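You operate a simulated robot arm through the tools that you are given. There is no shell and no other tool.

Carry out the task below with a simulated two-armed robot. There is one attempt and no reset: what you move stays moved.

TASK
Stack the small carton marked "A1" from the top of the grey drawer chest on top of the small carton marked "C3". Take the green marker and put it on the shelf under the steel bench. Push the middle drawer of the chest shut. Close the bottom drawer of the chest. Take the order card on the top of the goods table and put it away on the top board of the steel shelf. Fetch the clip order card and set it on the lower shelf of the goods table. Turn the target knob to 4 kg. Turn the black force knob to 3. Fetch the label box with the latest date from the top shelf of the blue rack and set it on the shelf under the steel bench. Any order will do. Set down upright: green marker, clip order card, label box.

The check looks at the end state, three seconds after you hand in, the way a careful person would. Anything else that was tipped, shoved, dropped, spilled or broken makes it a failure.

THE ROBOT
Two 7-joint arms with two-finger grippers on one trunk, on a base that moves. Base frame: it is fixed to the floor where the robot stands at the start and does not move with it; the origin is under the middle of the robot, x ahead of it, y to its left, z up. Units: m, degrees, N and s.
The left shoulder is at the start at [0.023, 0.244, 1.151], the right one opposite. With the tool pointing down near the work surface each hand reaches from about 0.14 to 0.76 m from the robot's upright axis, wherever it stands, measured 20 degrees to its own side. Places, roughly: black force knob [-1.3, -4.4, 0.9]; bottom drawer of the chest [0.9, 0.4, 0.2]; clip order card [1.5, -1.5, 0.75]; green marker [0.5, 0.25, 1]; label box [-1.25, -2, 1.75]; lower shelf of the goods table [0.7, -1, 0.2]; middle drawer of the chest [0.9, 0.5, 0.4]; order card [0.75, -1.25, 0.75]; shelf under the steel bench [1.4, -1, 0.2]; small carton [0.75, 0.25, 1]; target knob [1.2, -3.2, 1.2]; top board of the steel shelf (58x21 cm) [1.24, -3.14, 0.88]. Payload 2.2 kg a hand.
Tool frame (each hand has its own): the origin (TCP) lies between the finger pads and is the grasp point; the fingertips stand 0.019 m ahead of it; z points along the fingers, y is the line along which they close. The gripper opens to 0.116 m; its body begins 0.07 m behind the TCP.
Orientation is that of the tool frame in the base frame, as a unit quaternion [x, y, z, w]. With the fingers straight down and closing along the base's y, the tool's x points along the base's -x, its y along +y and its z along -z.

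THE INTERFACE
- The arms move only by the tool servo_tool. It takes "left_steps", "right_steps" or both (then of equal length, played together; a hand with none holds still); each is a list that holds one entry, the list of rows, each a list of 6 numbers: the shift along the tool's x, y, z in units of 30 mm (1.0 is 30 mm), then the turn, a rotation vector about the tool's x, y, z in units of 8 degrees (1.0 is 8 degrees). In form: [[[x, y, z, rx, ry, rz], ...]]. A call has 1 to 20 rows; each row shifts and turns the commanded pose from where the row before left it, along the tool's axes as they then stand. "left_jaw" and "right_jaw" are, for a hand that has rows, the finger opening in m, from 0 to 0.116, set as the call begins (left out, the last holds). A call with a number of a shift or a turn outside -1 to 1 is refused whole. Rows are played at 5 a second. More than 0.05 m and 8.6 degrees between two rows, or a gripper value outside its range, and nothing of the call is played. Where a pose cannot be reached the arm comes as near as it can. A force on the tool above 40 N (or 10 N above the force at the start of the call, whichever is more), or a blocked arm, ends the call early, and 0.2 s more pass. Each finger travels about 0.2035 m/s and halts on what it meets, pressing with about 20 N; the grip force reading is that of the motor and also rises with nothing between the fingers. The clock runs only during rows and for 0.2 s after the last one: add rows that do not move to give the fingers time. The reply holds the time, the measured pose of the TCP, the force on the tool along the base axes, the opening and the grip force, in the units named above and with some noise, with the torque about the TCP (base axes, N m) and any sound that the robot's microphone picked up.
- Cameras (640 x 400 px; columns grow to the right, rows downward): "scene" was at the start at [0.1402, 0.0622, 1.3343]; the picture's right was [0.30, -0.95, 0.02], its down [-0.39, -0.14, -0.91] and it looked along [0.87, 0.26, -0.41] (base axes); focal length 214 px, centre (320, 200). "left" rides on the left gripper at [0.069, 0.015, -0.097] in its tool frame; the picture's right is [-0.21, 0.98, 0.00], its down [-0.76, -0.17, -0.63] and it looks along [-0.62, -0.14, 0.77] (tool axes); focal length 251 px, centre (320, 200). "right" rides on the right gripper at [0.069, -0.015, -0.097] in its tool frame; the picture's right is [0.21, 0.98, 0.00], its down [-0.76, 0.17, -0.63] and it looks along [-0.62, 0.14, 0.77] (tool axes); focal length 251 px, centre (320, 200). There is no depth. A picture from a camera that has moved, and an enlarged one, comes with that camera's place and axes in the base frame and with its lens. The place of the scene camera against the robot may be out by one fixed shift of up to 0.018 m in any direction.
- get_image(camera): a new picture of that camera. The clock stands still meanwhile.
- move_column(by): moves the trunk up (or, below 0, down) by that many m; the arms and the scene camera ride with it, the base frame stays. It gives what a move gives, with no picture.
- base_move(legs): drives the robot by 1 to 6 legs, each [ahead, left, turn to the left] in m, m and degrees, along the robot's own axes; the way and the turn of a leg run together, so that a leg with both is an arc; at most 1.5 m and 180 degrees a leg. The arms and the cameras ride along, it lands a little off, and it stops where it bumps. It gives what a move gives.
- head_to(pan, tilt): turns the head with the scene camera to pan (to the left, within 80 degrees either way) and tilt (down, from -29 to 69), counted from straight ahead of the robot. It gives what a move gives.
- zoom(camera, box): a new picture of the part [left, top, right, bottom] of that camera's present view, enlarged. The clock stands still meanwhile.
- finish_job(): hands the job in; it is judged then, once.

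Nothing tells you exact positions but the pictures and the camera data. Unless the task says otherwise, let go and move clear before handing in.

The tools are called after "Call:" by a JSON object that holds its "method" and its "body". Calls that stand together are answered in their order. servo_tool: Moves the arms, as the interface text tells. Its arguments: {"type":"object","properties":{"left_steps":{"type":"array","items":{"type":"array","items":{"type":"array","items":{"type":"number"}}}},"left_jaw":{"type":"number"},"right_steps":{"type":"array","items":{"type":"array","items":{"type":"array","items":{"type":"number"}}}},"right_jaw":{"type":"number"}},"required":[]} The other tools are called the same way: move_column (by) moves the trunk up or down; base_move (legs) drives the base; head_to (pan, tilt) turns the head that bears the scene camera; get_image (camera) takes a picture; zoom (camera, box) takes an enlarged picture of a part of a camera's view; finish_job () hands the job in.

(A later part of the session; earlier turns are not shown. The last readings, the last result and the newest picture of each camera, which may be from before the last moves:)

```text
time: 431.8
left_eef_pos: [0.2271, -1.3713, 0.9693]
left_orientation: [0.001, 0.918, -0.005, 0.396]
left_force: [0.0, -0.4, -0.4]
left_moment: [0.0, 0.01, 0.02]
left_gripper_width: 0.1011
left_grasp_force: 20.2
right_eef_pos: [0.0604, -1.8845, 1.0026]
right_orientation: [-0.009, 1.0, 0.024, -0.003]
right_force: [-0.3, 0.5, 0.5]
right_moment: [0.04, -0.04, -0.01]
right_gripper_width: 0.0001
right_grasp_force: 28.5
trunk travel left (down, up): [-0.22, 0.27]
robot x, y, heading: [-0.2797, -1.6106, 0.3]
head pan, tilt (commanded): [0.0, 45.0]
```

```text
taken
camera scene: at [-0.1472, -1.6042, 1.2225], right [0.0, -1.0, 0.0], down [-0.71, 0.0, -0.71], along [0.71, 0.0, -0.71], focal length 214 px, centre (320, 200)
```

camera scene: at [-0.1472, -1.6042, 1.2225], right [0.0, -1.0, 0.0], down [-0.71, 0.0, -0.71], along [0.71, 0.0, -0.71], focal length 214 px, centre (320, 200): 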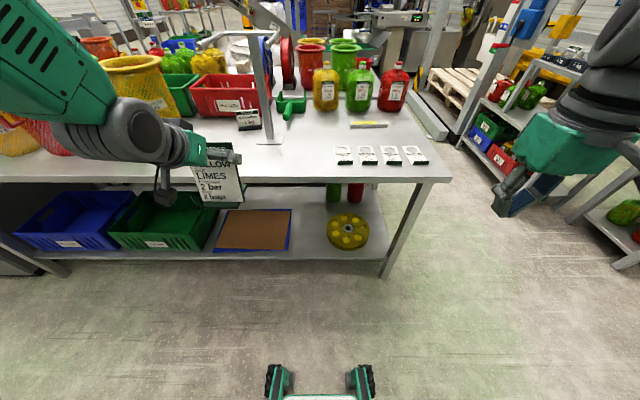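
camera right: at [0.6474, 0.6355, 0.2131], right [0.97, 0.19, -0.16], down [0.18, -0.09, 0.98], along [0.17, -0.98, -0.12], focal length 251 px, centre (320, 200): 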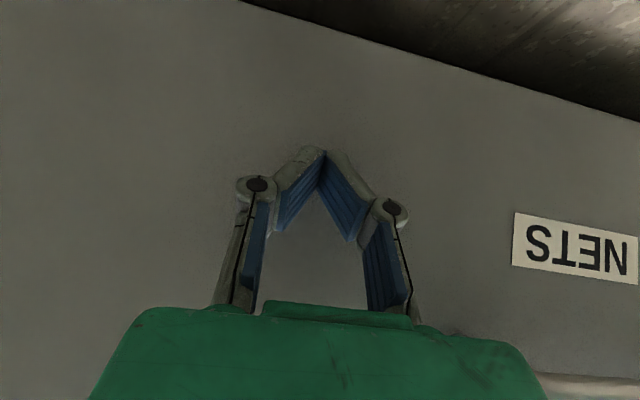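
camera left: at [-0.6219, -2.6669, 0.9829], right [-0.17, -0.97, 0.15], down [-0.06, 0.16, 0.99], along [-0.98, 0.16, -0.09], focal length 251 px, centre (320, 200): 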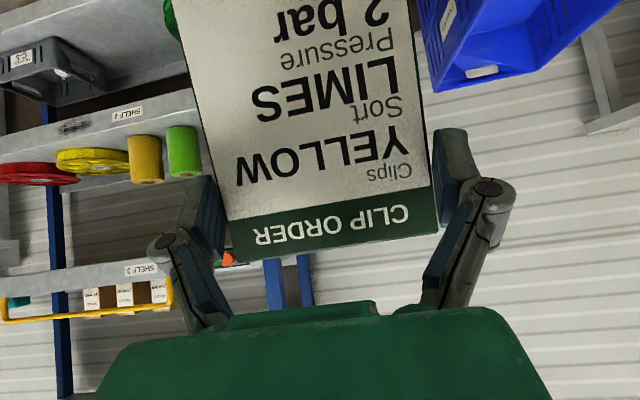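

The lower shelf has a free gap between the brown board and the yellow coil, around (0.52, -1.545). I'll shift right so the left hand lines up with it, and lower the trunk.

Call:
{"method": "base_move", "body": {"legs": [[0, -0.17, 0]]}}

Call:
{"method": "move_column", "body": {"by": -0.22}}

Call:
{"method": "servo_tool", "body": {"left_steps": [[[0.45, 0, 0.45, 0, 0, 0], [0.45, 0, 0.45, 0, 0, 0], [0.45, 0, 0.45, 0, 0, 0], [0.45, 0, 0.45, 0, 0, 0], [0.45, 0, 0.45, 0, 0, 0], [0.45, 0, 0.45, 0, 0, 0], [0.45, 0, 0.45, 0, 0, 0], [0.45, 0, 0.45, 0, 0, 0], [0.45, 0, 0.45, 0, 0, 0], [0.45, 0, 0.45, 0, 0, 0], [0.45, 0, 0.45, 0, 0, 0], [0.45, 0, 0.45, 0, 0, 0], [0.45, 0, 0.45, 0, 0, 0], [0.45, 0, 0.45, 0, 0, 0], [0.45, 0, 0.45, 0, 0, 0], [0.3, 0, 0.3, 0, 0, 0], [0, 0, 0, 0, 0, 0], [0, 0, 0, 0, 0, 0], [0, 0, 0, 0, 0, 0], [0, 0, 0, 0, 0, 0]]]}}

Call:
{"method": "get_image", "body": {"camera": "left"}}

Call:
{"method": "get_image", "body": {"camera": "scene"}}

```text
time: 433.2
left_eef_pos: [0.2259, -1.5279, 0.9673]
left_orientation: [-0.003, 0.918, -0.007, 0.395]
left_force: [-0.8, 0.3, -0.8]
left_moment: [-0.01, 0.01, 0.03]
left_gripper_width: 0.1011
left_grasp_force: 19.7
right_eef_pos: [0.0628, -2.0423, 1.0083]
right_orientation: [-0.011, 1.0, 0.017, 0.002]
right_force: [0.6, 0.0, -0.1]
right_moment: [0.01, 0.02, 0.02]
right_gripper_width: 0.0
right_grasp_force: 28.6
trunk travel left (down, up): [-0.22, 0.27]
robot x, y, heading: [-0.2806, -1.7718, 0.5]
head pan, tilt (commanded): [0.0, 45.0]
```

```text
time: 435.6
left_eef_pos: [0.2256, -1.5317, 0.748]
left_orientation: [-0.003, 0.918, -0.005, 0.396]
left_force: [-0.9, 1.4, -0.8]
left_moment: [-0.05, -0.04, -0.02]
left_gripper_width: 0.1008
left_grasp_force: 19.9
right_eef_pos: [0.061, -2.0482, 0.7875]
right_orientation: [-0.013, 1.0, 0.019, 0.003]
right_force: [-0.1, 0.0, 1.3]
right_moment: [-0.03, 0.02, 0.03]
right_gripper_width: 0.0
right_grasp_force: 28.2
trunk travel left (down, up): [0.0, 0.49]
robot x, y, heading: [-0.2791, -1.7715, 0.5]
head pan, tilt (commanded): [0.0, 45.0]
```

```text
time: 439.8
left_eef_pos: [0.2335, -1.5428, 0.4518]
left_orientation: [0.0, 0.918, -0.001, 0.397]
left_force: [-0.2, 0.0, -0.3]
left_moment: [-0.01, 0.01, -0.04]
left_gripper_width: 0.1006
left_grasp_force: 20.0
right_eef_pos: [0.06, -2.0566, 0.7835]
right_orientation: [-0.011, 1.0, 0.023, 0.0]
right_force: [-0.4, 0.3, 0.3]
right_moment: [-0.02, 0.0, 0.03]
right_gripper_width: 0.0003
right_grasp_force: 28.7
trunk travel left (down, up): [0.0, 0.49]
robot x, y, heading: [-0.2793, -1.7733, 0.2]
head pan, tilt (commanded): [0.0, 45.0]
```

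```text
taken
camera left: at [0.1155, -1.5267, 0.4675], right [0.15, 0.98, 0.15], down [0.06, -0.16, 0.98], along [0.99, -0.14, -0.08], focal length 251 px, centre (320, 200)
```

left: 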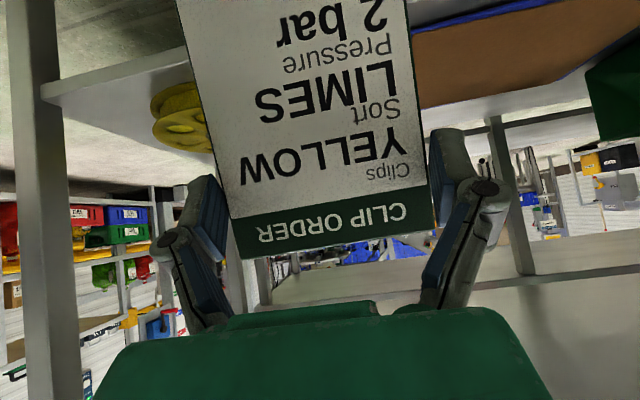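

```text
taken
camera scene: at [-0.1465, -1.7699, 1.0024], right [0.01, -1.0, 0.0], down [-0.71, 0.0, -0.7], along [0.7, 0.0, -0.71], focal length 214 px, centre (320, 200)
```

scene: 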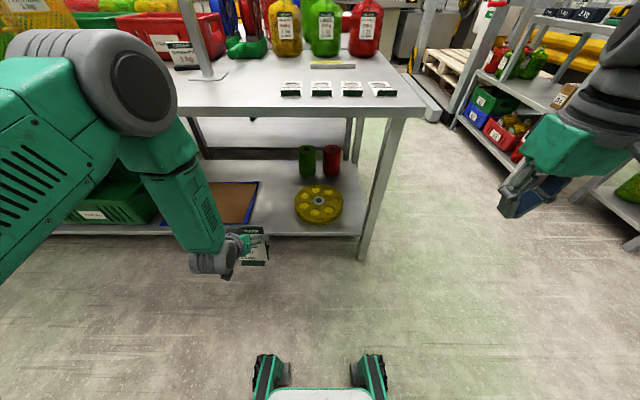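

The gap is well aligned with the card (y ≈ -1.55), and the shelf top is at about z = 0.21. I'll lower a bit and drive forward so the card goes in over the shelf.

Call:
{"method": "servo_tool", "body": {"left_steps": [[[0.3, 0, 0.286, 0, 0, 0], [0.3, 0, 0.286, 0, 0, 0], [0.3, 0, 0.286, 0, 0, 0], [0.3, 0, 0.286, 0, 0, 0], [0, 0, 0, 0, 0, 0], [0, 0, 0, 0, 0, 0], [0, 0, 0, 0, 0, 0], [0, 0, 0, 0, 0, 0]]]}}

Call:
{"method": "base_move", "body": {"legs": [[0.17, 0, 0]]}}

Call:
{"method": "servo_tool", "body": {"left_steps": [[[0, 0, 0, 0, 0, 0], [0, 0, 0, 0, 0, 0], [0, 0, 0, 0, 0, 0], [0, 0, 0, 0, 0, 0], [-0.36, 0, 0.383, 0, 0, 0], [-0.36, 0, 0.383, 0, 0, 0], [-0.36, 0, 0.383, 0, 0, 0], [-0.36, 0, 0.383, 0, 0, 0], [-0.36, 0, 0.383, 0, 0, 0], [-0.36, 0, 0.383, 0, 0, 0], [-0.36, 0, 0.383, 0, 0, 0], [-0.36, 0, 0.383, 0, 0, 0], [0, 0, 0, 0, 0, 0], [0, 0, 0, 0, 0, 0], [0, 0, 0, 0, 0, 0], [0, 0, 0, 0, 0, 0]]]}}

Call:
{"method": "get_image", "body": {"camera": "left"}}

Call:
{"method": "get_image", "body": {"camera": "scene"}}

```text
time: 441.6
left_eef_pos: [0.2343, -1.5421, 0.4015]
left_orientation: [0.0, 0.918, -0.002, 0.396]
left_force: [0.1, 0.8, -0.6]
left_moment: [0.01, 0.01, -0.02]
left_gripper_width: 0.1004
left_grasp_force: 19.9
right_eef_pos: [0.0605, -2.0564, 0.7826]
right_orientation: [-0.011, 1.0, 0.023, 0.0]
right_force: [0.1, -0.3, 0.3]
right_moment: [0.0, -0.02, -0.03]
right_gripper_width: 0.0
right_grasp_force: 28.2
trunk travel left (down, up): [0.0, 0.49]
robot x, y, heading: [-0.277, -1.7749, 0.4]
head pan, tilt (commanded): [0.0, 45.0]
```

```text
time: 443.0
left_eef_pos: [0.4044, -1.5381, 0.401]
left_orientation: [-0.002, 0.918, -0.001, 0.396]
left_force: [-0.6, 0.2, -1.5]
left_moment: [0.01, -0.02, 0.0]
left_gripper_width: 0.1003
left_grasp_force: 20.7
right_eef_pos: [0.234, -2.0536, 0.7823]
right_orientation: [-0.013, 1.0, 0.023, 0.0]
right_force: [0.1, 0.0, 0.0]
right_moment: [0.0, -0.02, 0.01]
right_gripper_width: 0.0
right_grasp_force: 28.5
trunk travel left (down, up): [0.0, 0.49]
robot x, y, heading: [-0.1089, -1.769, 0.4]
head pan, tilt (commanded): [0.0, 45.0]
```

```text
time: 446.4
left_eef_pos: [0.5279, -1.5379, 0.4031]
left_orientation: [-0.001, 0.917, -0.001, 0.398]
left_force: [0.1, -0.9, 0.1]
left_moment: [0.02, -0.02, -0.01]
left_gripper_width: 0.1001
left_grasp_force: 19.7
right_eef_pos: [0.2296, -2.0544, 0.781]
right_orientation: [-0.013, 1.0, 0.024, -0.003]
right_force: [-0.2, 0.7, -0.5]
right_moment: [-0.01, -0.01, 0.01]
right_gripper_width: 0.0
right_grasp_force: 28.6
trunk travel left (down, up): [0.0, 0.49]
robot x, y, heading: [-0.1107, -1.7704, 0.5]
head pan, tilt (commanded): [0.0, 45.0]
```

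```text
taken
camera left: at [0.4105, -1.523, 0.4176], right [0.14, 0.98, 0.15], down [0.06, -0.16, 0.98], along [0.99, -0.13, -0.08], focal length 251 px, centre (320, 200)
```

left: 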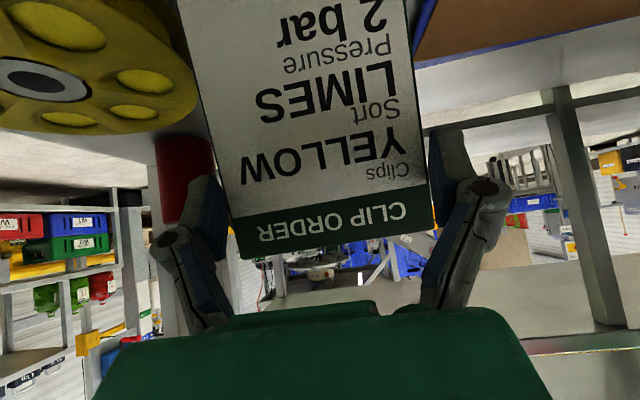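

```text
taken
camera scene: at [0.0244, -1.7681, 1.0024], right [0.01, -1.0, 0.0], down [-0.71, -0.01, -0.7], along [0.7, 0.01, -0.71], focal length 214 px, centre (320, 200)
```

scene: 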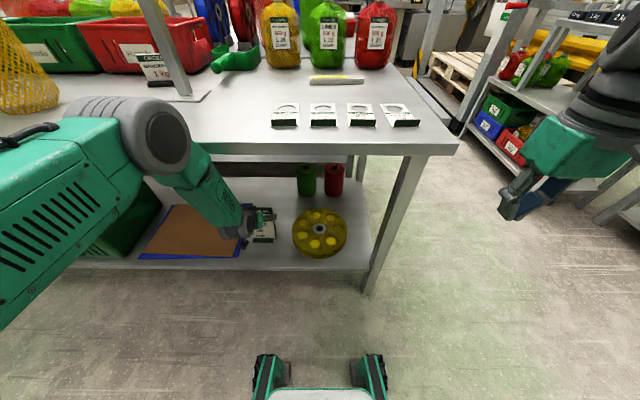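

The card is between the board and the coil, above the shelf. I'll move 2 cm further in and lower it.

Call:
{"method": "servo_tool", "body": {"left_steps": [[[-0.228, 0, 0.243, 0, 0, 0], [-0.228, 0, 0.243, 0, 0, 0], [0, 0, 0, 0, 0, 0], [0, 0, 0, 0, 0, 0], [0.182, 0, 0.171, 0, 0, 0], [0.182, 0, 0.171, 0, 0, 0], [0.182, 0, 0.171, 0, 0, 0], [0.182, 0, 0.171, 0, 0, 0], [0.182, 0, 0.171, 0, 0, 0], [0.182, 0, 0.171, 0, 0, 0], [0, 0, 0, 0, 0, 0], [0, 0, 0, 0, 0, 0]]]}}

Call:
{"method": "zoom", "body": {"camera": "scene", "box": [180, 170, 380, 300]}}

```text
time: 449.0
left_eef_pos: [0.5484, -1.5382, 0.3573]
left_orientation: [-0.001, 0.917, -0.001, 0.399]
left_force: [0.8, 0.6, -0.3]
left_moment: [-0.01, 0.03, 0.0]
left_gripper_width: 0.1001
left_grasp_force: 20.3
right_eef_pos: [0.2299, -2.0535, 0.7798]
right_orientation: [-0.013, 1.0, 0.024, -0.004]
right_force: [0.1, 0.2, 0.0]
right_moment: [0.01, 0.04, 0.0]
right_gripper_width: 0.0001
right_grasp_force: 28.0
trunk travel left (down, up): [0.0, 0.49]
robot x, y, heading: [-0.11, -1.7717, 0.7]
head pan, tilt (commanded): [0.0, 45.0]
```

```text
3.08 times, centred on (280, 235) of scene
camera zoom: at [0.0244, -1.7681, 1.0024], right [0.01, -1.0, 0.0], down [-0.71, -0.01, -0.7], along [0.7, 0.01, -0.71], focal length 660 px, centre (443, 92)
```

zoom: 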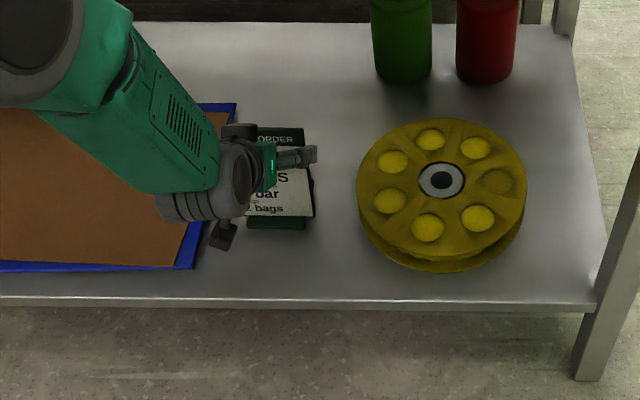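

The card is nicely placed between tray and coil. I'll lower it the rest slowly until contact.

Call:
{"method": "servo_tool", "body": {"left_steps": [[[0.09, 0, 0.085, 0, 0, 0], [0.09, 0, 0.085, 0, 0, 0], [0.09, 0, 0.085, 0, 0, 0], [0, 0, 0, 0, 0, 0]]]}}

Call:
{"method": "servo_tool", "body": {"left_steps": [[[0.07, 0, 0.066, 0, 0, 0], [0.07, 0, 0.066, 0, 0, 0], [0, 0, 0, 0, 0, 0]]]}}

Call:
{"method": "servo_tool", "body": {"left_steps": [[[0.07, 0, 0.066, 0, 0, 0], [0.07, 0, 0.066, 0, 0, 0], [0, 0, 0, 0, 0, 0]]]}}

```text
time: 450.0
left_eef_pos: [0.5484, -1.538, 0.346]
left_orientation: [-0.002, 0.917, 0.0, 0.398]
left_force: [0.4, -0.1, -0.8]
left_moment: [-0.02, 0.03, 0.0]
left_gripper_width: 0.0999
left_grasp_force: 20.3
right_eef_pos: [0.2306, -2.0541, 0.7813]
right_orientation: [-0.013, 1.0, 0.023, -0.003]
right_force: [0.5, 0.8, -0.1]
right_moment: [0.0, 0.01, -0.03]
right_gripper_width: 0.0
right_grasp_force: 28.3
trunk travel left (down, up): [0.0, 0.49]
robot x, y, heading: [-0.1078, -1.7689, 0.5]
head pan, tilt (commanded): [0.0, 45.0]
```

```text
time: 450.8
left_eef_pos: [0.55, -1.5396, 0.3419]
left_orientation: [-0.001, 0.916, -0.001, 0.401]
left_force: [-0.3, -2.6, 13.0]
left_moment: [0.2, -0.21, 0.03]
left_gripper_width: 0.0996
left_grasp_force: 20.0
right_eef_pos: [0.2302, -2.0552, 0.7823]
right_orientation: [-0.013, 1.0, 0.025, -0.001]
right_force: [0.1, -1.3, 0.7]
right_moment: [0.0, 0.02, -0.01]
right_gripper_width: 0.0003
right_grasp_force: 29.0
trunk travel left (down, up): [0.0, 0.49]
robot x, y, heading: [-0.106, -1.7741, 0.6]
head pan, tilt (commanded): [0.0, 45.0]
```

```text
time: 451.6
left_eef_pos: [0.5477, -1.5386, 0.3357]
left_orientation: [-0.001, 0.917, 0.0, 0.398]
left_force: [-3.2, -2.1, 17.1]
left_moment: [-0.04, -0.23, -0.05]
left_gripper_width: 0.0995
left_grasp_force: 19.8
right_eef_pos: [0.2298, -2.0555, 0.7829]
right_orientation: [-0.013, 1.0, 0.024, 0.0]
right_force: [-0.7, -0.6, -0.2]
right_moment: [0.0, -0.02, 0.01]
right_gripper_width: 0.0
right_grasp_force: 28.9
trunk travel left (down, up): [0.0, 0.49]
robot x, y, heading: [-0.1087, -1.7734, 0.5]
head pan, tilt (commanded): [0.0, 45.0]
```

Contact made; the card stands on the shelf. I'll relieve the pressure, open the fingers fully, and withdraw straight back along the slant.

Call:
{"method": "servo_tool", "body": {"left_steps": [[[-0.05, 0, -0.047, 0, 0, 0], [-0.05, 0, -0.047, 0, 0, 0], [0, 0, 0, 0, 0, 0]]]}}

Call:
{"method": "servo_tool", "body": {"left_steps": [[[0, 0, 0, 0, 0, 0], [0, 0, 0, 0, 0, 0], [0, 0, 0, 0, 0, 0], [0, 0, 0, 0, 0, 0]]], "left_jaw": 0.116}}

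Call:
{"method": "get_image", "body": {"camera": "left"}}

Call:
{"method": "zoom", "body": {"camera": "scene", "box": [180, 170, 380, 300]}}

```text
time: 452.4
left_eef_pos: [0.5489, -1.5373, 0.3386]
left_orientation: [-0.002, 0.918, 0.0, 0.397]
left_force: [0.6, 0.9, -0.4]
left_moment: [-0.03, 0.02, 0.0]
left_gripper_width: 0.0997
left_grasp_force: 20.1
right_eef_pos: [0.2297, -2.054, 0.781]
right_orientation: [-0.013, 1.0, 0.023, -0.003]
right_force: [-0.7, -0.1, 0.5]
right_moment: [-0.01, 0.01, 0.03]
right_gripper_width: 0.0
right_grasp_force: 28.4
trunk travel left (down, up): [0.0, 0.49]
robot x, y, heading: [-0.109, -1.7747, 0.5]
head pan, tilt (commanded): [0.0, 45.0]
```

```text
time: 453.4
left_eef_pos: [0.5481, -1.5378, 0.3398]
left_orientation: [-0.002, 0.918, -0.001, 0.397]
left_force: [0.2, 0.2, 0.6]
left_moment: [-0.01, 0.01, 0.0]
left_gripper_width: 0.1163
left_grasp_force: 0.0
right_eef_pos: [0.2304, -2.0539, 0.7808]
right_orientation: [-0.013, 1.0, 0.023, -0.003]
right_force: [0.2, -0.4, 0.0]
right_moment: [-0.01, 0.02, -0.02]
right_gripper_width: 0.0001
right_grasp_force: 28.7
trunk travel left (down, up): [0.0, 0.49]
robot x, y, heading: [-0.1116, -1.7739, 0.8]
head pan, tilt (commanded): [0.0, 45.0]
```

```text
taken
camera left: at [0.4315, -1.5228, 0.3542], right [0.14, 0.98, 0.15], down [0.06, -0.16, 0.98], along [0.99, -0.13, -0.08], focal length 251 px, centre (320, 200)
```

left: 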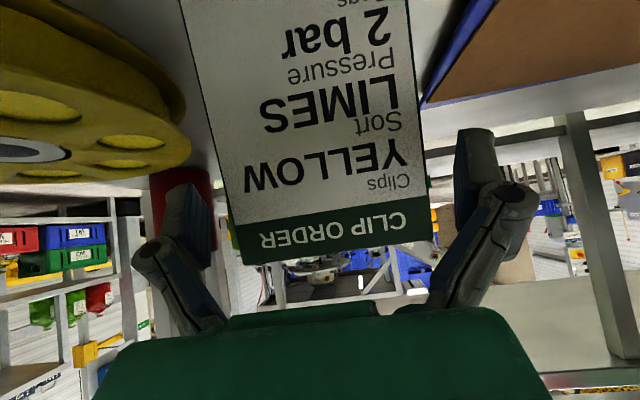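

```text
3.08 times, centred on (280, 235) of scene
camera zoom: at [0.0243, -1.7681, 1.0024], right [0.01, -1.0, 0.0], down [-0.71, -0.01, -0.7], along [0.7, 0.01, -0.71], focal length 660 px, centre (443, 92)
```

zoom: 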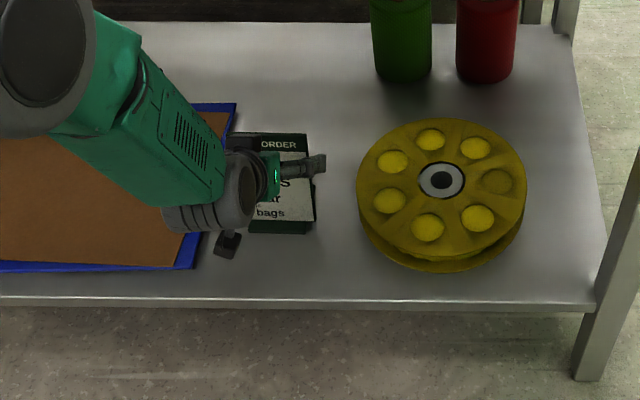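

Call:
{"method": "servo_tool", "body": {"left_steps": [[[0.2, 0, -0.213, 0, 0, 0], [0.3, 0, -0.319, 0, 0, 0], [0.35, 0, -0.372, 0, 0, 0], [0.35, 0, -0.372, 0, 0, 0], [0.35, 0, -0.372, 0, 0, 0], [0.35, 0, -0.372, 0, 0, 0], [0.35, 0, -0.372, 0, 0, 0], [0.35, 0, -0.372, 0, 0, 0], [0, 0, 0, 0, 0, 0], [0, 0, 0, 0, 0, 0]]]}}

Call:
{"method": "get_image", "body": {"camera": "left"}}

Call:
{"method": "zoom", "body": {"camera": "scene", "box": [180, 170, 380, 300]}}

```text
time: 455.6
left_eef_pos: [0.4345, -1.5377, 0.3381]
left_orientation: [-0.002, 0.917, 0.0, 0.398]
left_force: [-0.1, -0.3, 0.1]
left_moment: [0.02, -0.01, -0.02]
left_gripper_width: 0.1159
left_grasp_force: 0.0
right_eef_pos: [0.2303, -2.054, 0.7814]
right_orientation: [-0.013, 1.0, 0.024, -0.002]
right_force: [-0.1, -0.9, 0.1]
right_moment: [-0.04, 0.0, 0.02]
right_gripper_width: 0.0001
right_grasp_force: 28.1
trunk travel left (down, up): [0.0, 0.49]
robot x, y, heading: [-0.1081, -1.7714, 0.9]
head pan, tilt (commanded): [0.0, 45.0]
```

```text
taken
camera left: at [0.3169, -1.523, 0.3531], right [0.14, 0.98, 0.15], down [0.06, -0.16, 0.98], along [0.99, -0.13, -0.08], focal length 251 px, centre (320, 200)
```

left: 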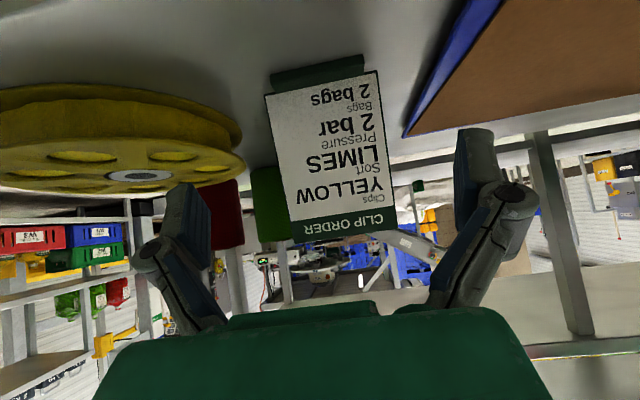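

```text
3.08 times, centred on (280, 235) of scene
camera zoom: at [0.024, -1.7681, 1.0024], right [0.01, -1.0, 0.0], down [-0.71, -0.01, -0.7], along [0.7, 0.01, -0.71], focal length 660 px, centre (443, 92)
```

zoom: 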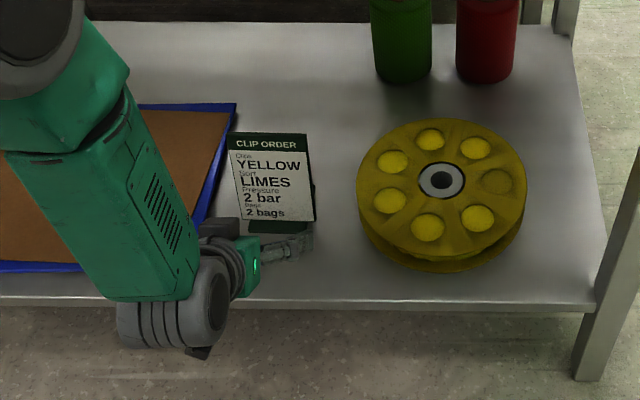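

The clip order card stands upright on the goods table's lower shelf. Next I'll back out, rise, and look at the order card on the table top.

Call:
{"method": "base_move", "body": {"legs": [[-0.25, 0, 0]]}}

Call:
{"method": "move_column", "body": {"by": 0.25}}

Call:
{"method": "servo_tool", "body": {"left_steps": [[[-0.6, 0, -0.56, 0, 0, 0], [-0.6, 0, -0.56, 0, 0, 0], [-0.6, 0, -0.56, 0, 0, 0], [-0.6, 0, -0.56, 0, 0, 0], [-0.6, 0, -0.56, 0, 0, 0], [-0.6, 0, -0.56, 0, 0, 0], [-0.6, 0, -0.56, 0, 0, 0], [-0.6, 0, -0.56, 0, 0, 0], [-0.6, 0, -0.56, 0, 0, 0], [-0.6, 0, -0.56, 0, 0, 0], [-0.6, 0, -0.56, 0, 0, 0], [-0.6, 0, -0.56, 0, 0, 0], [-0.6, 0, -0.56, 0, 0, 0], [-0.6, 0, -0.56, 0, 0, 0], [-0.6, 0, -0.56, 0, 0, 0], [-0.6, 0, -0.56, 0, 0, 0], [0, 0, 0, 0, 0, 0], [0, 0, 0, 0, 0, 0], [0, 0, 0, 0, 0, 0], [0, 0, 0, 0, 0, 0]]]}}

Call:
{"method": "head_to", "body": {"pan": 5, "tilt": 35}}

Call:
{"method": "get_image", "body": {"camera": "scene"}}

Call:
{"method": "get_image", "body": {"camera": "left"}}

```text
time: 457.4
left_eef_pos: [0.1822, -1.5413, 0.3378]
left_orientation: [0.0, 0.918, -0.001, 0.398]
left_force: [0.5, 0.6, 0.0]
left_moment: [-0.01, 0.02, -0.02]
left_gripper_width: 0.1163
left_grasp_force: 0.1
right_eef_pos: [-0.0235, -2.0576, 0.7815]
right_orientation: [-0.011, 1.0, 0.024, -0.002]
right_force: [-0.3, 0.4, -0.2]
right_moment: [-0.04, 0.02, 0.0]
right_gripper_width: 0.0001
right_grasp_force: 28.7
trunk travel left (down, up): [0.0, 0.49]
robot x, y, heading: [-0.3596, -1.7725, 0.2]
head pan, tilt (commanded): [0.0, 45.0]
```

```text
time: 460.0
left_eef_pos: [0.1832, -1.5413, 0.5891]
left_orientation: [-0.001, 0.917, 0.0, 0.398]
left_force: [-0.2, 0.3, -0.3]
left_moment: [0.02, -0.02, 0.02]
left_gripper_width: 0.1159
left_grasp_force: 0.2
right_eef_pos: [-0.0255, -2.0578, 1.0282]
right_orientation: [-0.011, 1.0, 0.024, -0.007]
right_force: [-0.3, 0.0, -0.1]
right_moment: [0.0, 0.0, 0.0]
right_gripper_width: 0.0001
right_grasp_force: 28.6
trunk travel left (down, up): [-0.25, 0.24]
robot x, y, heading: [-0.3624, -1.7736, 0.5]
head pan, tilt (commanded): [0.0, 45.0]
```

```text
time: 464.2
left_eef_pos: [0.1824, -1.5417, 0.9812]
left_orientation: [0.0, 0.917, -0.001, 0.398]
left_force: [-0.1, 0.3, -0.4]
left_moment: [0.03, 0.0, -0.01]
left_gripper_width: 0.1157
left_grasp_force: 0.0
right_eef_pos: [-0.0252, -2.0581, 1.0292]
right_orientation: [-0.011, 1.0, 0.025, -0.006]
right_force: [0.4, 0.7, 0.2]
right_moment: [0.0, 0.0, 0.02]
right_gripper_width: 0.0002
right_grasp_force: 28.3
trunk travel left (down, up): [-0.25, 0.24]
robot x, y, heading: [-0.3622, -1.7764, 0.2]
head pan, tilt (commanded): [0.0, 45.0]
```

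```text
time: 464.9
left_eef_pos: [0.1815, -1.542, 0.9812]
left_orientation: [0.001, 0.917, -0.001, 0.399]
left_force: [-0.6, -0.8, 0.0]
left_moment: [-0.01, -0.02, 0.02]
left_gripper_width: 0.1159
left_grasp_force: 0.1
right_eef_pos: [-0.0253, -2.0573, 1.0307]
right_orientation: [-0.012, 1.0, 0.024, -0.006]
right_force: [-0.1, -0.7, 0.8]
right_moment: [0.0, -0.03, -0.01]
right_gripper_width: 0.0
right_grasp_force: 28.3
trunk travel left (down, up): [-0.25, 0.24]
robot x, y, heading: [-0.3614, -1.7731, 0.4]
head pan, tilt (commanded): [5.0, 35.0]
```

```text
taken
camera scene: at [-0.2218, -1.7629, 1.2673], right [0.09, -1.0, 0.0], down [-0.57, -0.05, -0.82], along [0.81, 0.08, -0.58], focal length 214 px, centre (320, 200)
```

scene: 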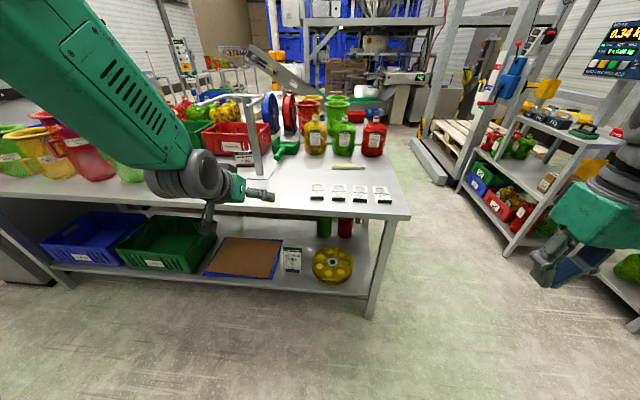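

```text
taken
camera left: at [0.0646, -1.5259, 0.9972], right [0.15, 0.98, 0.16], down [0.05, -0.16, 0.98], along [0.99, -0.14, -0.08], focal length 251 px, centre (320, 200)
```

left: 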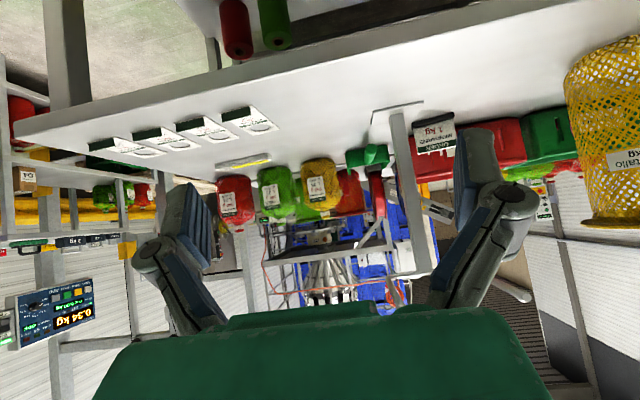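

Call:
{"method": "zoom", "body": {"camera": "scene", "box": [190, 80, 350, 200]}}

Call:
{"method": "zoom", "body": {"camera": "left", "box": [340, 60, 560, 220]}}

```text
3.33 times, centred on (270, 140) of scene
camera zoom: at [-0.2218, -1.7629, 1.2673], right [0.09, -1.0, 0.0], down [-0.57, -0.05, -0.82], along [0.81, 0.08, -0.58], focal length 715 px, centre (487, 400)
```

zoom: 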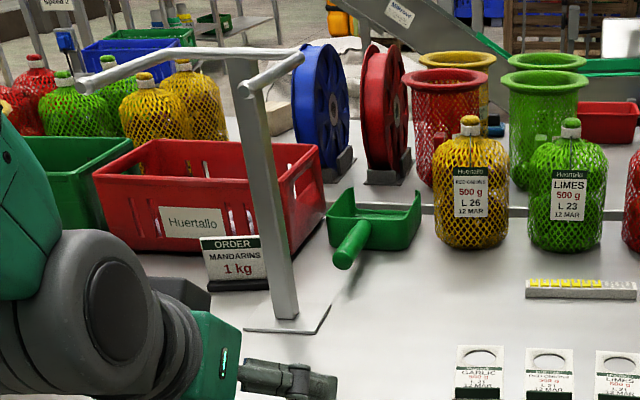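

```text
2.50 times, centred on (450, 140) of left
camera zoom: at [0.0646, -1.5259, 0.9972], right [0.15, 0.98, 0.16], down [0.05, -0.16, 0.98], along [0.99, -0.14, -0.08], focal length 629 px, centre (-5, 350)
```

zoom: 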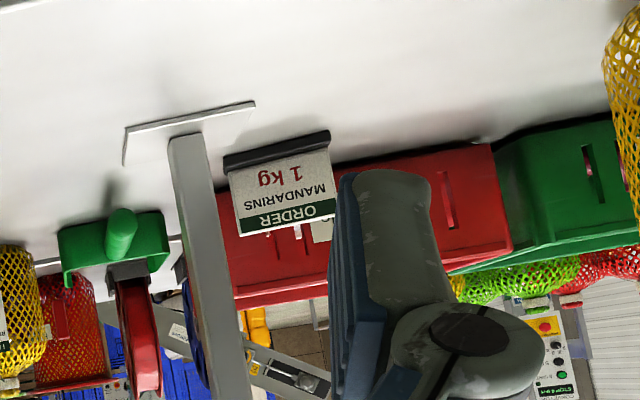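

The order card stands between a hanger post and the red crate. I'll move to face it squarely and look from closer.

Call:
{"method": "base_move", "body": {"legs": [[0.1, 0.35, 0]]}}

Call:
{"method": "servo_tool", "body": {"right_steps": [[[0, 0, 0, 0, 0, 0], [0, 0, 0, 0, 0, 0], [0, 0, 0, 0, 0, 0], [0, 0, 0, 0, 0, 0], [0, 0, 0, 0, 0, 0], [0, 0, 0, 0, 0, 0], [0, 0, 0, 0, 0, 0], [0, 0, 0, 0, 0, 0], [0, 0, 0, 0, 0, 0], [0, 0, 0, 0, 0, 0], [0, 0, 0, 0, 0, 0], [0, 0, 0, 0, 0, 0]]]}}

Call:
{"method": "head_to", "body": {"pan": 10, "tilt": 25}}

Call:
{"method": "get_image", "body": {"camera": "scene"}}

Call:
{"method": "get_image", "body": {"camera": "left"}}

```text
time: 467.3
left_eef_pos: [0.2778, -1.189, 0.9834]
left_orientation: [-0.002, 0.917, 0.002, 0.399]
left_force: [0.0, -0.7, -0.8]
left_moment: [0.01, 0.0, 0.0]
left_gripper_width: 0.116
left_grasp_force: 0.0
right_eef_pos: [0.0733, -1.7065, 1.0265]
right_orientation: [-0.016, 1.0, 0.025, -0.007]
right_force: [-0.2, 0.6, -0.6]
right_moment: [0.0, 0.01, -0.02]
right_gripper_width: 0.0
right_grasp_force: 29.3
trunk travel left (down, up): [-0.25, 0.24]
robot x, y, heading: [-0.2651, -1.4224, 1.0]
head pan, tilt (commanded): [5.0, 35.0]
```

```text
time: 469.9
left_eef_pos: [0.2757, -1.1833, 0.9831]
left_orientation: [-0.004, 0.917, -0.001, 0.4]
left_force: [-0.1, 0.1, 0.3]
left_moment: [0.0, 0.03, 0.0]
left_gripper_width: 0.116
left_grasp_force: 0.1
right_eef_pos: [0.0711, -1.7007, 1.0267]
right_orientation: [-0.015, 1.0, 0.022, -0.012]
right_force: [0.1, -0.6, -0.6]
right_moment: [-0.02, 0.01, -0.01]
right_gripper_width: 0.0
right_grasp_force: 27.7
trunk travel left (down, up): [-0.25, 0.24]
robot x, y, heading: [-0.2633, -1.4201, 0.9]
head pan, tilt (commanded): [5.0, 35.0]
```

```text
time: 470.6
left_eef_pos: [0.2765, -1.1874, 0.983]
left_orientation: [-0.003, 0.917, 0.001, 0.399]
left_force: [0.0, -0.9, 0.7]
left_moment: [0.04, 0.02, 0.02]
left_gripper_width: 0.1162
left_grasp_force: 0.1
right_eef_pos: [0.0708, -1.7059, 1.0259]
right_orientation: [-0.015, 1.0, 0.024, -0.009]
right_force: [0.4, 0.2, 0.2]
right_moment: [0.02, 0.02, 0.01]
right_gripper_width: 0.0
right_grasp_force: 28.7
trunk travel left (down, up): [-0.25, 0.24]
robot x, y, heading: [-0.2648, -1.4205, 0.8]
head pan, tilt (commanded): [10.0, 25.0]
```

```text
taken
camera scene: at [-0.1214, -1.4073, 1.2831], right [0.19, -0.98, 0.0], down [-0.42, -0.08, -0.91], along [0.89, 0.17, -0.43], focal length 214 px, centre (320, 200)
```

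scene: 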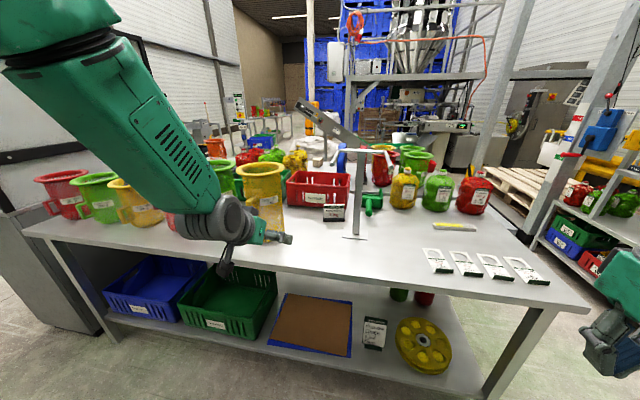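

```text
taken
camera left: at [0.1587, -1.1727, 0.9982], right [0.14, 0.98, 0.16], down [0.05, -0.16, 0.98], along [0.99, -0.13, -0.07], focal length 251 px, centre (320, 200)
```

left: 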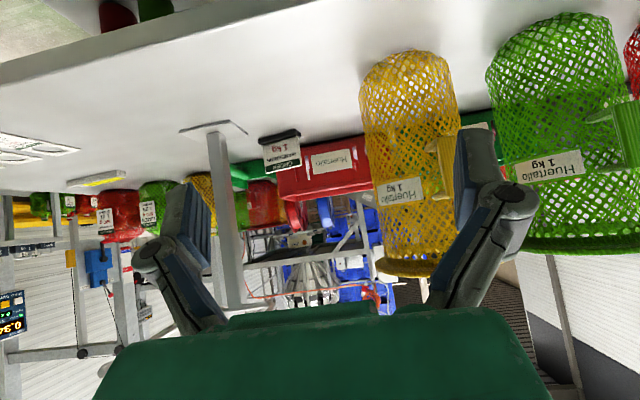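

Call:
{"method": "zoom", "body": {"camera": "scene", "box": [250, 120, 430, 260]}}

Call:
{"method": "zoom", "body": {"camera": "left", "box": [170, 100, 390, 260]}}

```text
2.86 times, centred on (340, 190) of scene
camera zoom: at [-0.1214, -1.4073, 1.2831], right [0.19, -0.98, 0.0], down [-0.42, -0.08, -0.91], along [0.89, 0.17, -0.43], focal length 613 px, centre (263, 229)
```

zoom: 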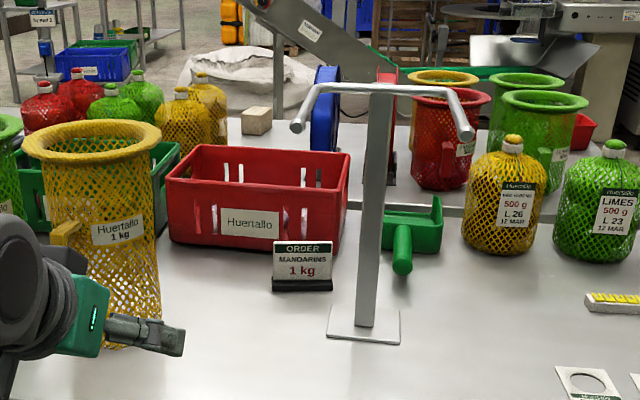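

```text
2.50 times, centred on (280, 180) of left
camera zoom: at [0.1587, -1.1727, 0.9982], right [0.14, 0.98, 0.16], down [0.05, -0.16, 0.98], along [0.99, -0.13, -0.07], focal length 629 px, centre (420, 250)
```

zoom: 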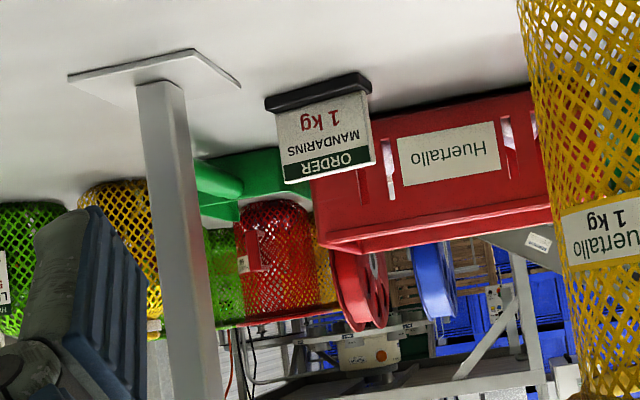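

Combining views: table top z ≈ 0.80; the order card base is at about (0.688, -1.314), 9.5 cm wide and 8 cm tall; the hanger post is at (0.615, -1.413) with its bars at z ≈ 1.13. I'll come in low under the hanger bar, with the hand at about 35° slope. First I'll lower the trunk, flatten the hand, and align it sideways.

Call:
{"method": "move_column", "body": {"by": -0.12}}

Call:
{"method": "servo_tool", "body": {"left_steps": [[[0, 0, 0, 0, -0.25, 0], [0, 0, 0, 0, -0.25, 0], [0, 0, 0, 0, -0.25, 0], [0, 0, 0, 0, -0.25, 0], [0, -0.5, 0, 0, 0, 0], [0, -0.5, 0, 0, 0, 0], [0, -0.5, 0, 0, 0, 0], [0, -0.5, 0, 0, 0, 0], [0, -0.5, 0, 0, 0, 0], [0, -0.5, 0, 0, 0, 0], [0, -0.5, 0, 0, 0, 0], [0, -0.5, 0, 0, 0, 0], [0, 0, 0, 0, 0, 0], [0, 0, 0, 0, 0, 0], [0, 0, 0, 0, 0, 0], [0, 0, 0, 0, 0, 0]]], "left_jaw": 0.116}}

Call:
{"method": "get_image", "body": {"camera": "left"}}

Call:
{"method": "get_image", "body": {"camera": "scene"}}

```text
time: 472.1
left_eef_pos: [0.2761, -1.1834, 0.8615]
left_orientation: [-0.004, 0.917, -0.001, 0.4]
left_force: [-0.4, 0.3, -0.1]
left_moment: [-0.02, 0.02, -0.02]
left_gripper_width: 0.1159
left_grasp_force: 0.1
right_eef_pos: [0.0708, -1.7003, 0.907]
right_orientation: [-0.015, 1.0, 0.022, -0.009]
right_force: [-0.7, 0.0, 0.7]
right_moment: [-0.03, -0.01, 0.02]
right_gripper_width: 0.0
right_grasp_force: 28.7
trunk travel left (down, up): [-0.13, 0.36]
robot x, y, heading: [-0.2631, -1.4218, 0.6]
head pan, tilt (commanded): [10.0, 25.0]
```

```text
time: 475.5
left_eef_pos: [0.2828, -1.2972, 0.8728]
left_orientation: [-0.024, 0.885, -0.014, 0.464]
left_force: [0.3, 0.3, 0.5]
left_moment: [0.01, 0.01, -0.03]
left_gripper_width: 0.1159
left_grasp_force: 0.1
right_eef_pos: [0.0706, -1.7017, 0.9068]
right_orientation: [-0.015, 1.0, 0.022, -0.01]
right_force: [0.1, 0.0, -0.2]
right_moment: [-0.02, 0.0, -0.01]
right_gripper_width: 0.0001
right_grasp_force: 28.5
trunk travel left (down, up): [-0.13, 0.36]
robot x, y, heading: [-0.2661, -1.4221, 0.7]
head pan, tilt (commanded): [10.0, 25.0]
```

```text
taken
camera left: at [0.1633, -1.2861, 0.8698], right [0.09, 0.99, 0.13], down [-0.09, -0.12, 0.99], along [0.99, -0.1, 0.07], focal length 251 px, centre (320, 200)
```

left: 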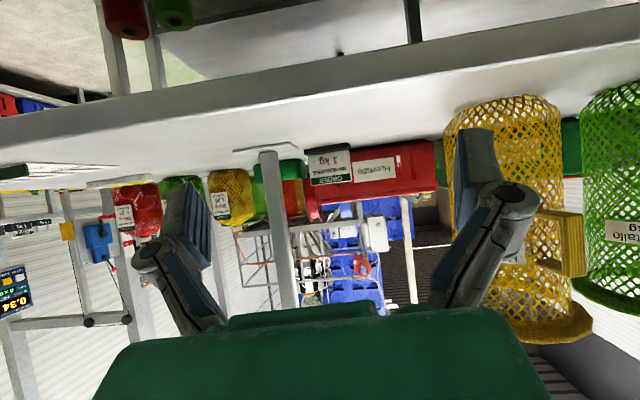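

```text
taken
camera scene: at [-0.122, -1.4029, 1.1631], right [0.19, -0.98, 0.0], down [-0.42, -0.08, -0.91], along [0.89, 0.17, -0.43], focal length 214 px, centre (320, 200)
```

scene: 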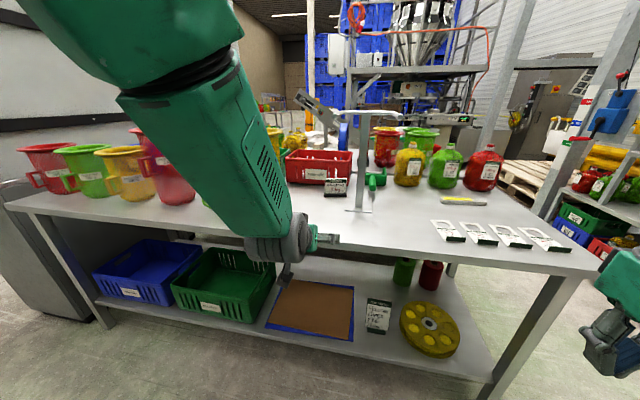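

Call:
{"method": "base_move", "body": {"legs": [[0.22, 0, 0]]}}

Call:
{"method": "servo_tool", "body": {"right_steps": [[[0, 0, 0, 0, 0, 0], [0, 0, 0, 0, 0, 0], [0, 0, 0, 0, 0, 0], [0, 0, 0, 0, 0, 0], [0, 0, 0, 0, 0, 0], [0, 0, 0, 0, 0, 0], [0, 0, 0, 0, 0, 0], [0, 0, 0, 0, 0, 0], [0, 0, 0, 0, 0, 0], [0, 0, 0, 0, 0, 0], [0, 0, 0, 0, 0, 0], [0, 0, 0, 0, 0, 0], [0, 0, 0, 0, 0, 0], [0, 0, 0, 0, 0, 0], [0, 0, 0, 0, 0, 0], [0, 0, 0, 0, 0, 0]]]}}

Call:
{"method": "get_image", "body": {"camera": "left"}}

Call:
{"method": "get_image", "body": {"camera": "scene"}}

```text
time: 477.2
left_eef_pos: [0.5079, -1.2957, 0.8715]
left_orientation: [-0.023, 0.885, -0.014, 0.464]
left_force: [-0.1, 0.1, 0.5]
left_moment: [-0.01, -0.03, 0.0]
left_gripper_width: 0.1162
left_grasp_force: 0.1
right_eef_pos: [0.2969, -1.6974, 0.9075]
right_orientation: [-0.015, 1.0, 0.022, -0.01]
right_force: [0.2, 0.0, -0.4]
right_moment: [-0.03, 0.03, -0.02]
right_gripper_width: 0.0002
right_grasp_force: 28.8
trunk travel left (down, up): [-0.13, 0.36]
robot x, y, heading: [-0.0382, -1.4214, 0.9]
head pan, tilt (commanded): [10.0, 25.0]
```

```text
time: 480.6
left_eef_pos: [0.5054, -1.2942, 0.8747]
left_orientation: [-0.026, 0.885, -0.017, 0.465]
left_force: [-0.3, 0.7, 0.3]
left_moment: [0.01, 0.0, 0.0]
left_gripper_width: 0.1157
left_grasp_force: 0.1
right_eef_pos: [0.2927, -1.6983, 0.9072]
right_orientation: [-0.015, 1.0, 0.022, -0.011]
right_force: [0.0, 0.6, 0.1]
right_moment: [0.01, -0.01, 0.0]
right_gripper_width: 0.0
right_grasp_force: 28.0
trunk travel left (down, up): [-0.13, 0.36]
robot x, y, heading: [-0.0403, -1.4203, 0.6]
head pan, tilt (commanded): [10.0, 25.0]
```

```text
taken
camera left: at [0.3864, -1.2837, 0.8715], right [0.09, 0.99, 0.12], down [-0.09, -0.12, 0.99], along [0.99, -0.1, 0.08], focal length 251 px, centre (320, 200)
```

left: 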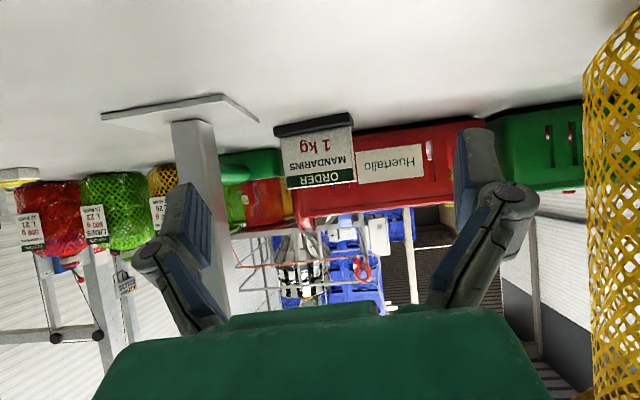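

```text
taken
camera scene: at [0.1026, -1.3998, 1.1631], right [0.19, -0.98, 0.0], down [-0.42, -0.08, -0.91], along [0.89, 0.17, -0.43], focal length 214 px, centre (320, 200)
```

scene: 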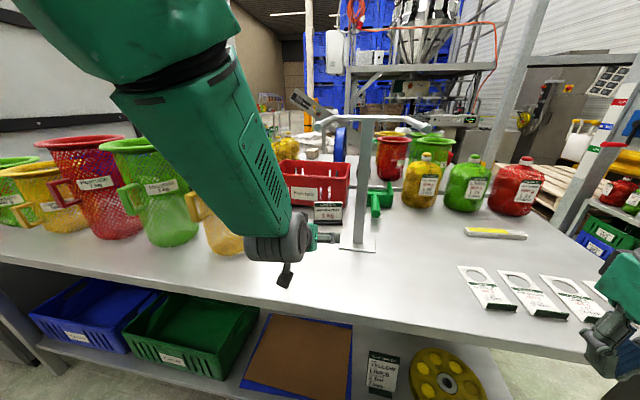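

The card is seen consistently: base centre (0.691, -1.315), top z ≈ 0.878. I'll step forward 8 cm, settle, and then slide in between card edges, keeping clear of the post.

Call:
{"method": "base_move", "body": {"legs": [[0.08, 0, 0]]}}

Call:
{"method": "servo_tool", "body": {"left_steps": [[[0, 0, 0, 0, 0, 0], [0, 0, 0, 0, 0, 0], [0, 0, 0, 0, 0, 0], [0, 0, 0, 0, 0, 0], [0, 0, 0, 0, 0, 0], [0, 0, 0, 0, 0, 0], [0, 0, 0, 0, 0, 0], [0, 0, 0, 0, 0, 0], [0, -0.12, 0, 0, 0, 0], [0, -0.12, 0, 0, 0, 0], [0, -0.12, 0, 0, 0, 0], [0, -0.12, 0, 0, 0, 0], [0, 0, 0, 0, 0, 0], [0, 0, 0, 0, 0, 0], [0, 0, 0, 0, 0, 0], [0, 0, 0, 0, 0, 0]]]}}

Call:
{"method": "get_image", "body": {"camera": "left"}}

Call:
{"method": "zoom", "body": {"camera": "scene", "box": [230, 120, 430, 290]}}

```text
time: 481.7
left_eef_pos: [0.5868, -1.2942, 0.8742]
left_orientation: [-0.026, 0.885, -0.017, 0.465]
left_force: [-0.3, -0.7, -0.6]
left_moment: [-0.01, 0.0, 0.0]
left_gripper_width: 0.1158
left_grasp_force: 0.0
right_eef_pos: [0.3751, -1.6962, 0.9053]
right_orientation: [-0.015, 1.0, 0.022, -0.011]
right_force: [-0.4, -0.3, 0.1]
right_moment: [-0.01, 0.03, 0.02]
right_gripper_width: 0.0
right_grasp_force: 29.2
trunk travel left (down, up): [-0.13, 0.36]
robot x, y, heading: [0.0366, -1.4185, 0.8]
head pan, tilt (commanded): [10.0, 25.0]
```

```text
time: 485.1
left_eef_pos: [0.587, -1.304, 0.8849]
left_orientation: [-0.039, 0.883, -0.028, 0.467]
left_force: [0.1, 0.3, 0.7]
left_moment: [-0.01, -0.02, -0.01]
left_gripper_width: 0.1157
left_grasp_force: 0.1
right_eef_pos: [0.3726, -1.6975, 0.9062]
right_orientation: [-0.014, 1.0, 0.022, -0.013]
right_force: [0.7, 0.5, -0.1]
right_moment: [0.0, -0.01, 0.01]
right_gripper_width: 0.0003
right_grasp_force: 28.1
trunk travel left (down, up): [-0.13, 0.36]
robot x, y, heading: [0.0393, -1.4159, 0.5]
head pan, tilt (commanded): [10.0, 25.0]
```

```text
taken
camera left: at [0.4682, -1.2944, 0.8801], right [0.08, 0.99, 0.09], down [-0.09, -0.09, 0.99], along [0.99, -0.09, 0.09], focal length 251 px, centre (320, 200)
```

left: 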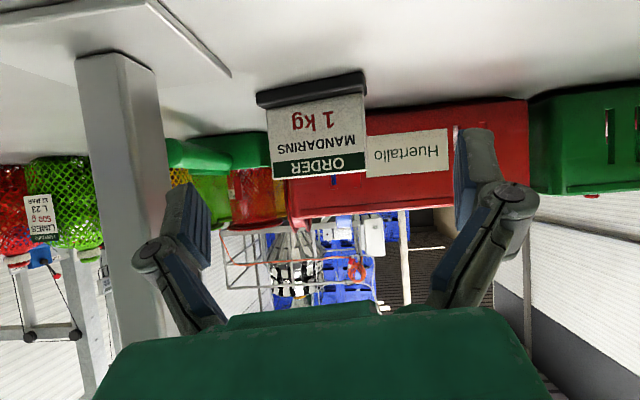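

```text
2.35 times, centred on (330, 205) of scene
camera zoom: at [0.1828, -1.3988, 1.1639], right [0.18, -0.98, 0.0], down [-0.41, -0.08, -0.91], along [0.89, 0.17, -0.42], focal length 505 px, centre (296, 188)
```

zoom: 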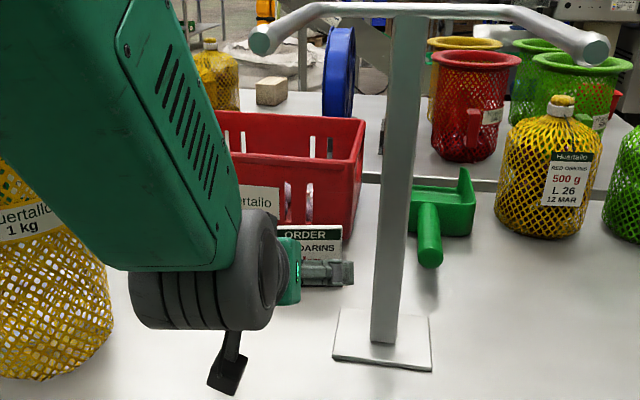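

The wrist is near its limit with the trunk at this height: the hand rolled about 5°. I'll back out, lower the trunk fully so the forearm lies flatter, and redo the approach.

Call:
{"method": "base_move", "body": {"legs": [[-0.28, 0, 0]]}}

Call:
{"method": "move_column", "body": {"by": -0.13}}

Call:
{"method": "servo_tool", "body": {"left_steps": [[[-0.46, 0, -0.32, -0.01, 0.01, 0.085], [-0.46, 0, -0.32, -0.01, 0.01, 0.085], [-0.46, 0, -0.32, -0.01, 0.01, 0.085], [-0.46, 0, -0.32, -0.01, 0.01, 0.085], [-0.46, 0, -0.32, -0.01, 0.01, 0.085], [-0.46, 0, -0.32, -0.01, 0.01, 0.085], [-0.46, 0, -0.32, -0.01, 0.01, 0.085], [-0.46, 0, -0.32, -0.01, 0.01, 0.085], [0, 0, 0, 0, 0, 0], [0, 0, 0, 0, 0, 0], [0, 0, 0, 0, 0, 0], [0, 0, 0, 0, 0, 0]]]}}

Call:
{"method": "get_image", "body": {"camera": "left"}}

Call:
{"method": "get_image", "body": {"camera": "scene"}}

```text
time: 487.0
left_eef_pos: [0.3062, -1.3092, 0.8845]
left_orientation: [-0.036, 0.883, -0.029, 0.468]
left_force: [0.3, -0.3, 0.2]
left_moment: [-0.02, -0.02, -0.03]
left_gripper_width: 0.116
left_grasp_force: 0.1
right_eef_pos: [0.0886, -1.701, 0.9056]
right_orientation: [-0.013, 1.0, 0.023, -0.013]
right_force: [-1.0, 0.3, -0.8]
right_moment: [0.02, -0.03, 0.02]
right_gripper_width: 0.0001
right_grasp_force: 28.4
trunk travel left (down, up): [-0.13, 0.36]
robot x, y, heading: [-0.2414, -1.4187, 0.7]
head pan, tilt (commanded): [10.0, 25.0]
```

```text
time: 488.6
left_eef_pos: [0.3042, -1.3083, 0.7562]
left_orientation: [-0.039, 0.882, -0.029, 0.468]
left_force: [0.1, 1.0, -0.2]
left_moment: [-0.01, 0.0, 0.02]
left_gripper_width: 0.1158
left_grasp_force: 0.0
right_eef_pos: [0.087, -1.7008, 0.774]
right_orientation: [-0.012, 1.0, 0.022, -0.015]
right_force: [-0.7, -0.4, 0.2]
right_moment: [0.0, 0.01, -0.02]
right_gripper_width: 0.0
right_grasp_force: 28.6
trunk travel left (down, up): [0.0, 0.49]
robot x, y, heading: [-0.237, -1.422, 0.7]
head pan, tilt (commanded): [10.0, 25.0]
```

```text
time: 491.2
left_eef_pos: [0.3035, -1.3052, 0.89]
left_orientation: [0.001, 0.886, 0.0, 0.463]
left_force: [-0.1, 1.6, 0.1]
left_moment: [0.01, -0.02, 0.02]
left_gripper_width: 0.1161
left_grasp_force: 0.0
right_eef_pos: [0.0871, -1.7019, 0.775]
right_orientation: [-0.013, 1.0, 0.022, -0.015]
right_force: [-0.2, -0.7, -0.1]
right_moment: [0.05, -0.01, 0.02]
right_gripper_width: 0.0
right_grasp_force: 28.8
trunk travel left (down, up): [0.0, 0.49]
robot x, y, heading: [-0.2433, -1.4211, 0.5]
head pan, tilt (commanded): [10.0, 25.0]
```

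```text
taken
camera left: at [0.1842, -1.2881, 0.8871], right [0.13, 0.98, 0.18], down [-0.09, -0.17, 0.98], along [0.99, -0.14, 0.07], focal length 251 px, centre (320, 200)
```

left: 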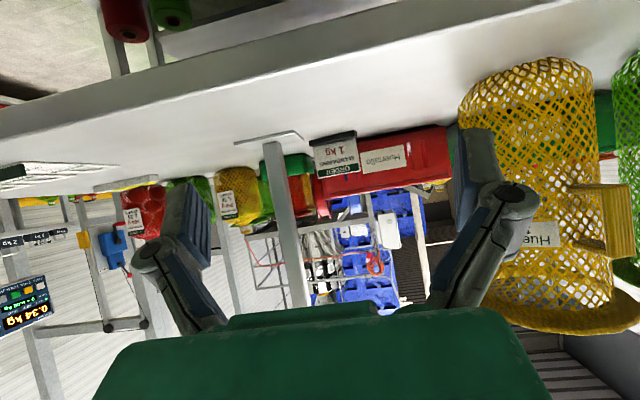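

```text
taken
camera scene: at [-0.0998, -1.4024, 1.0331], right [0.18, -0.98, 0.0], down [-0.42, -0.08, -0.91], along [0.89, 0.17, -0.42], focal length 214 px, centre (320, 200)
```

scene: 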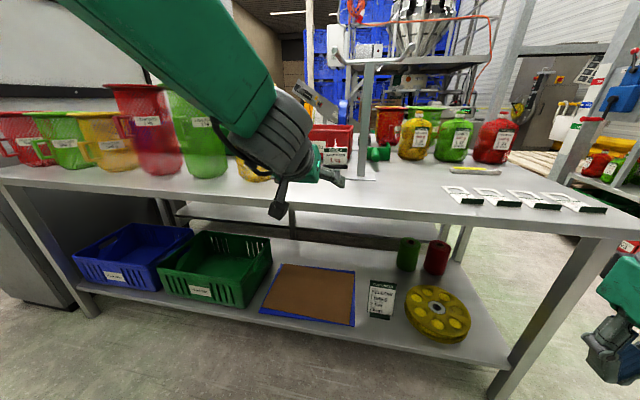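

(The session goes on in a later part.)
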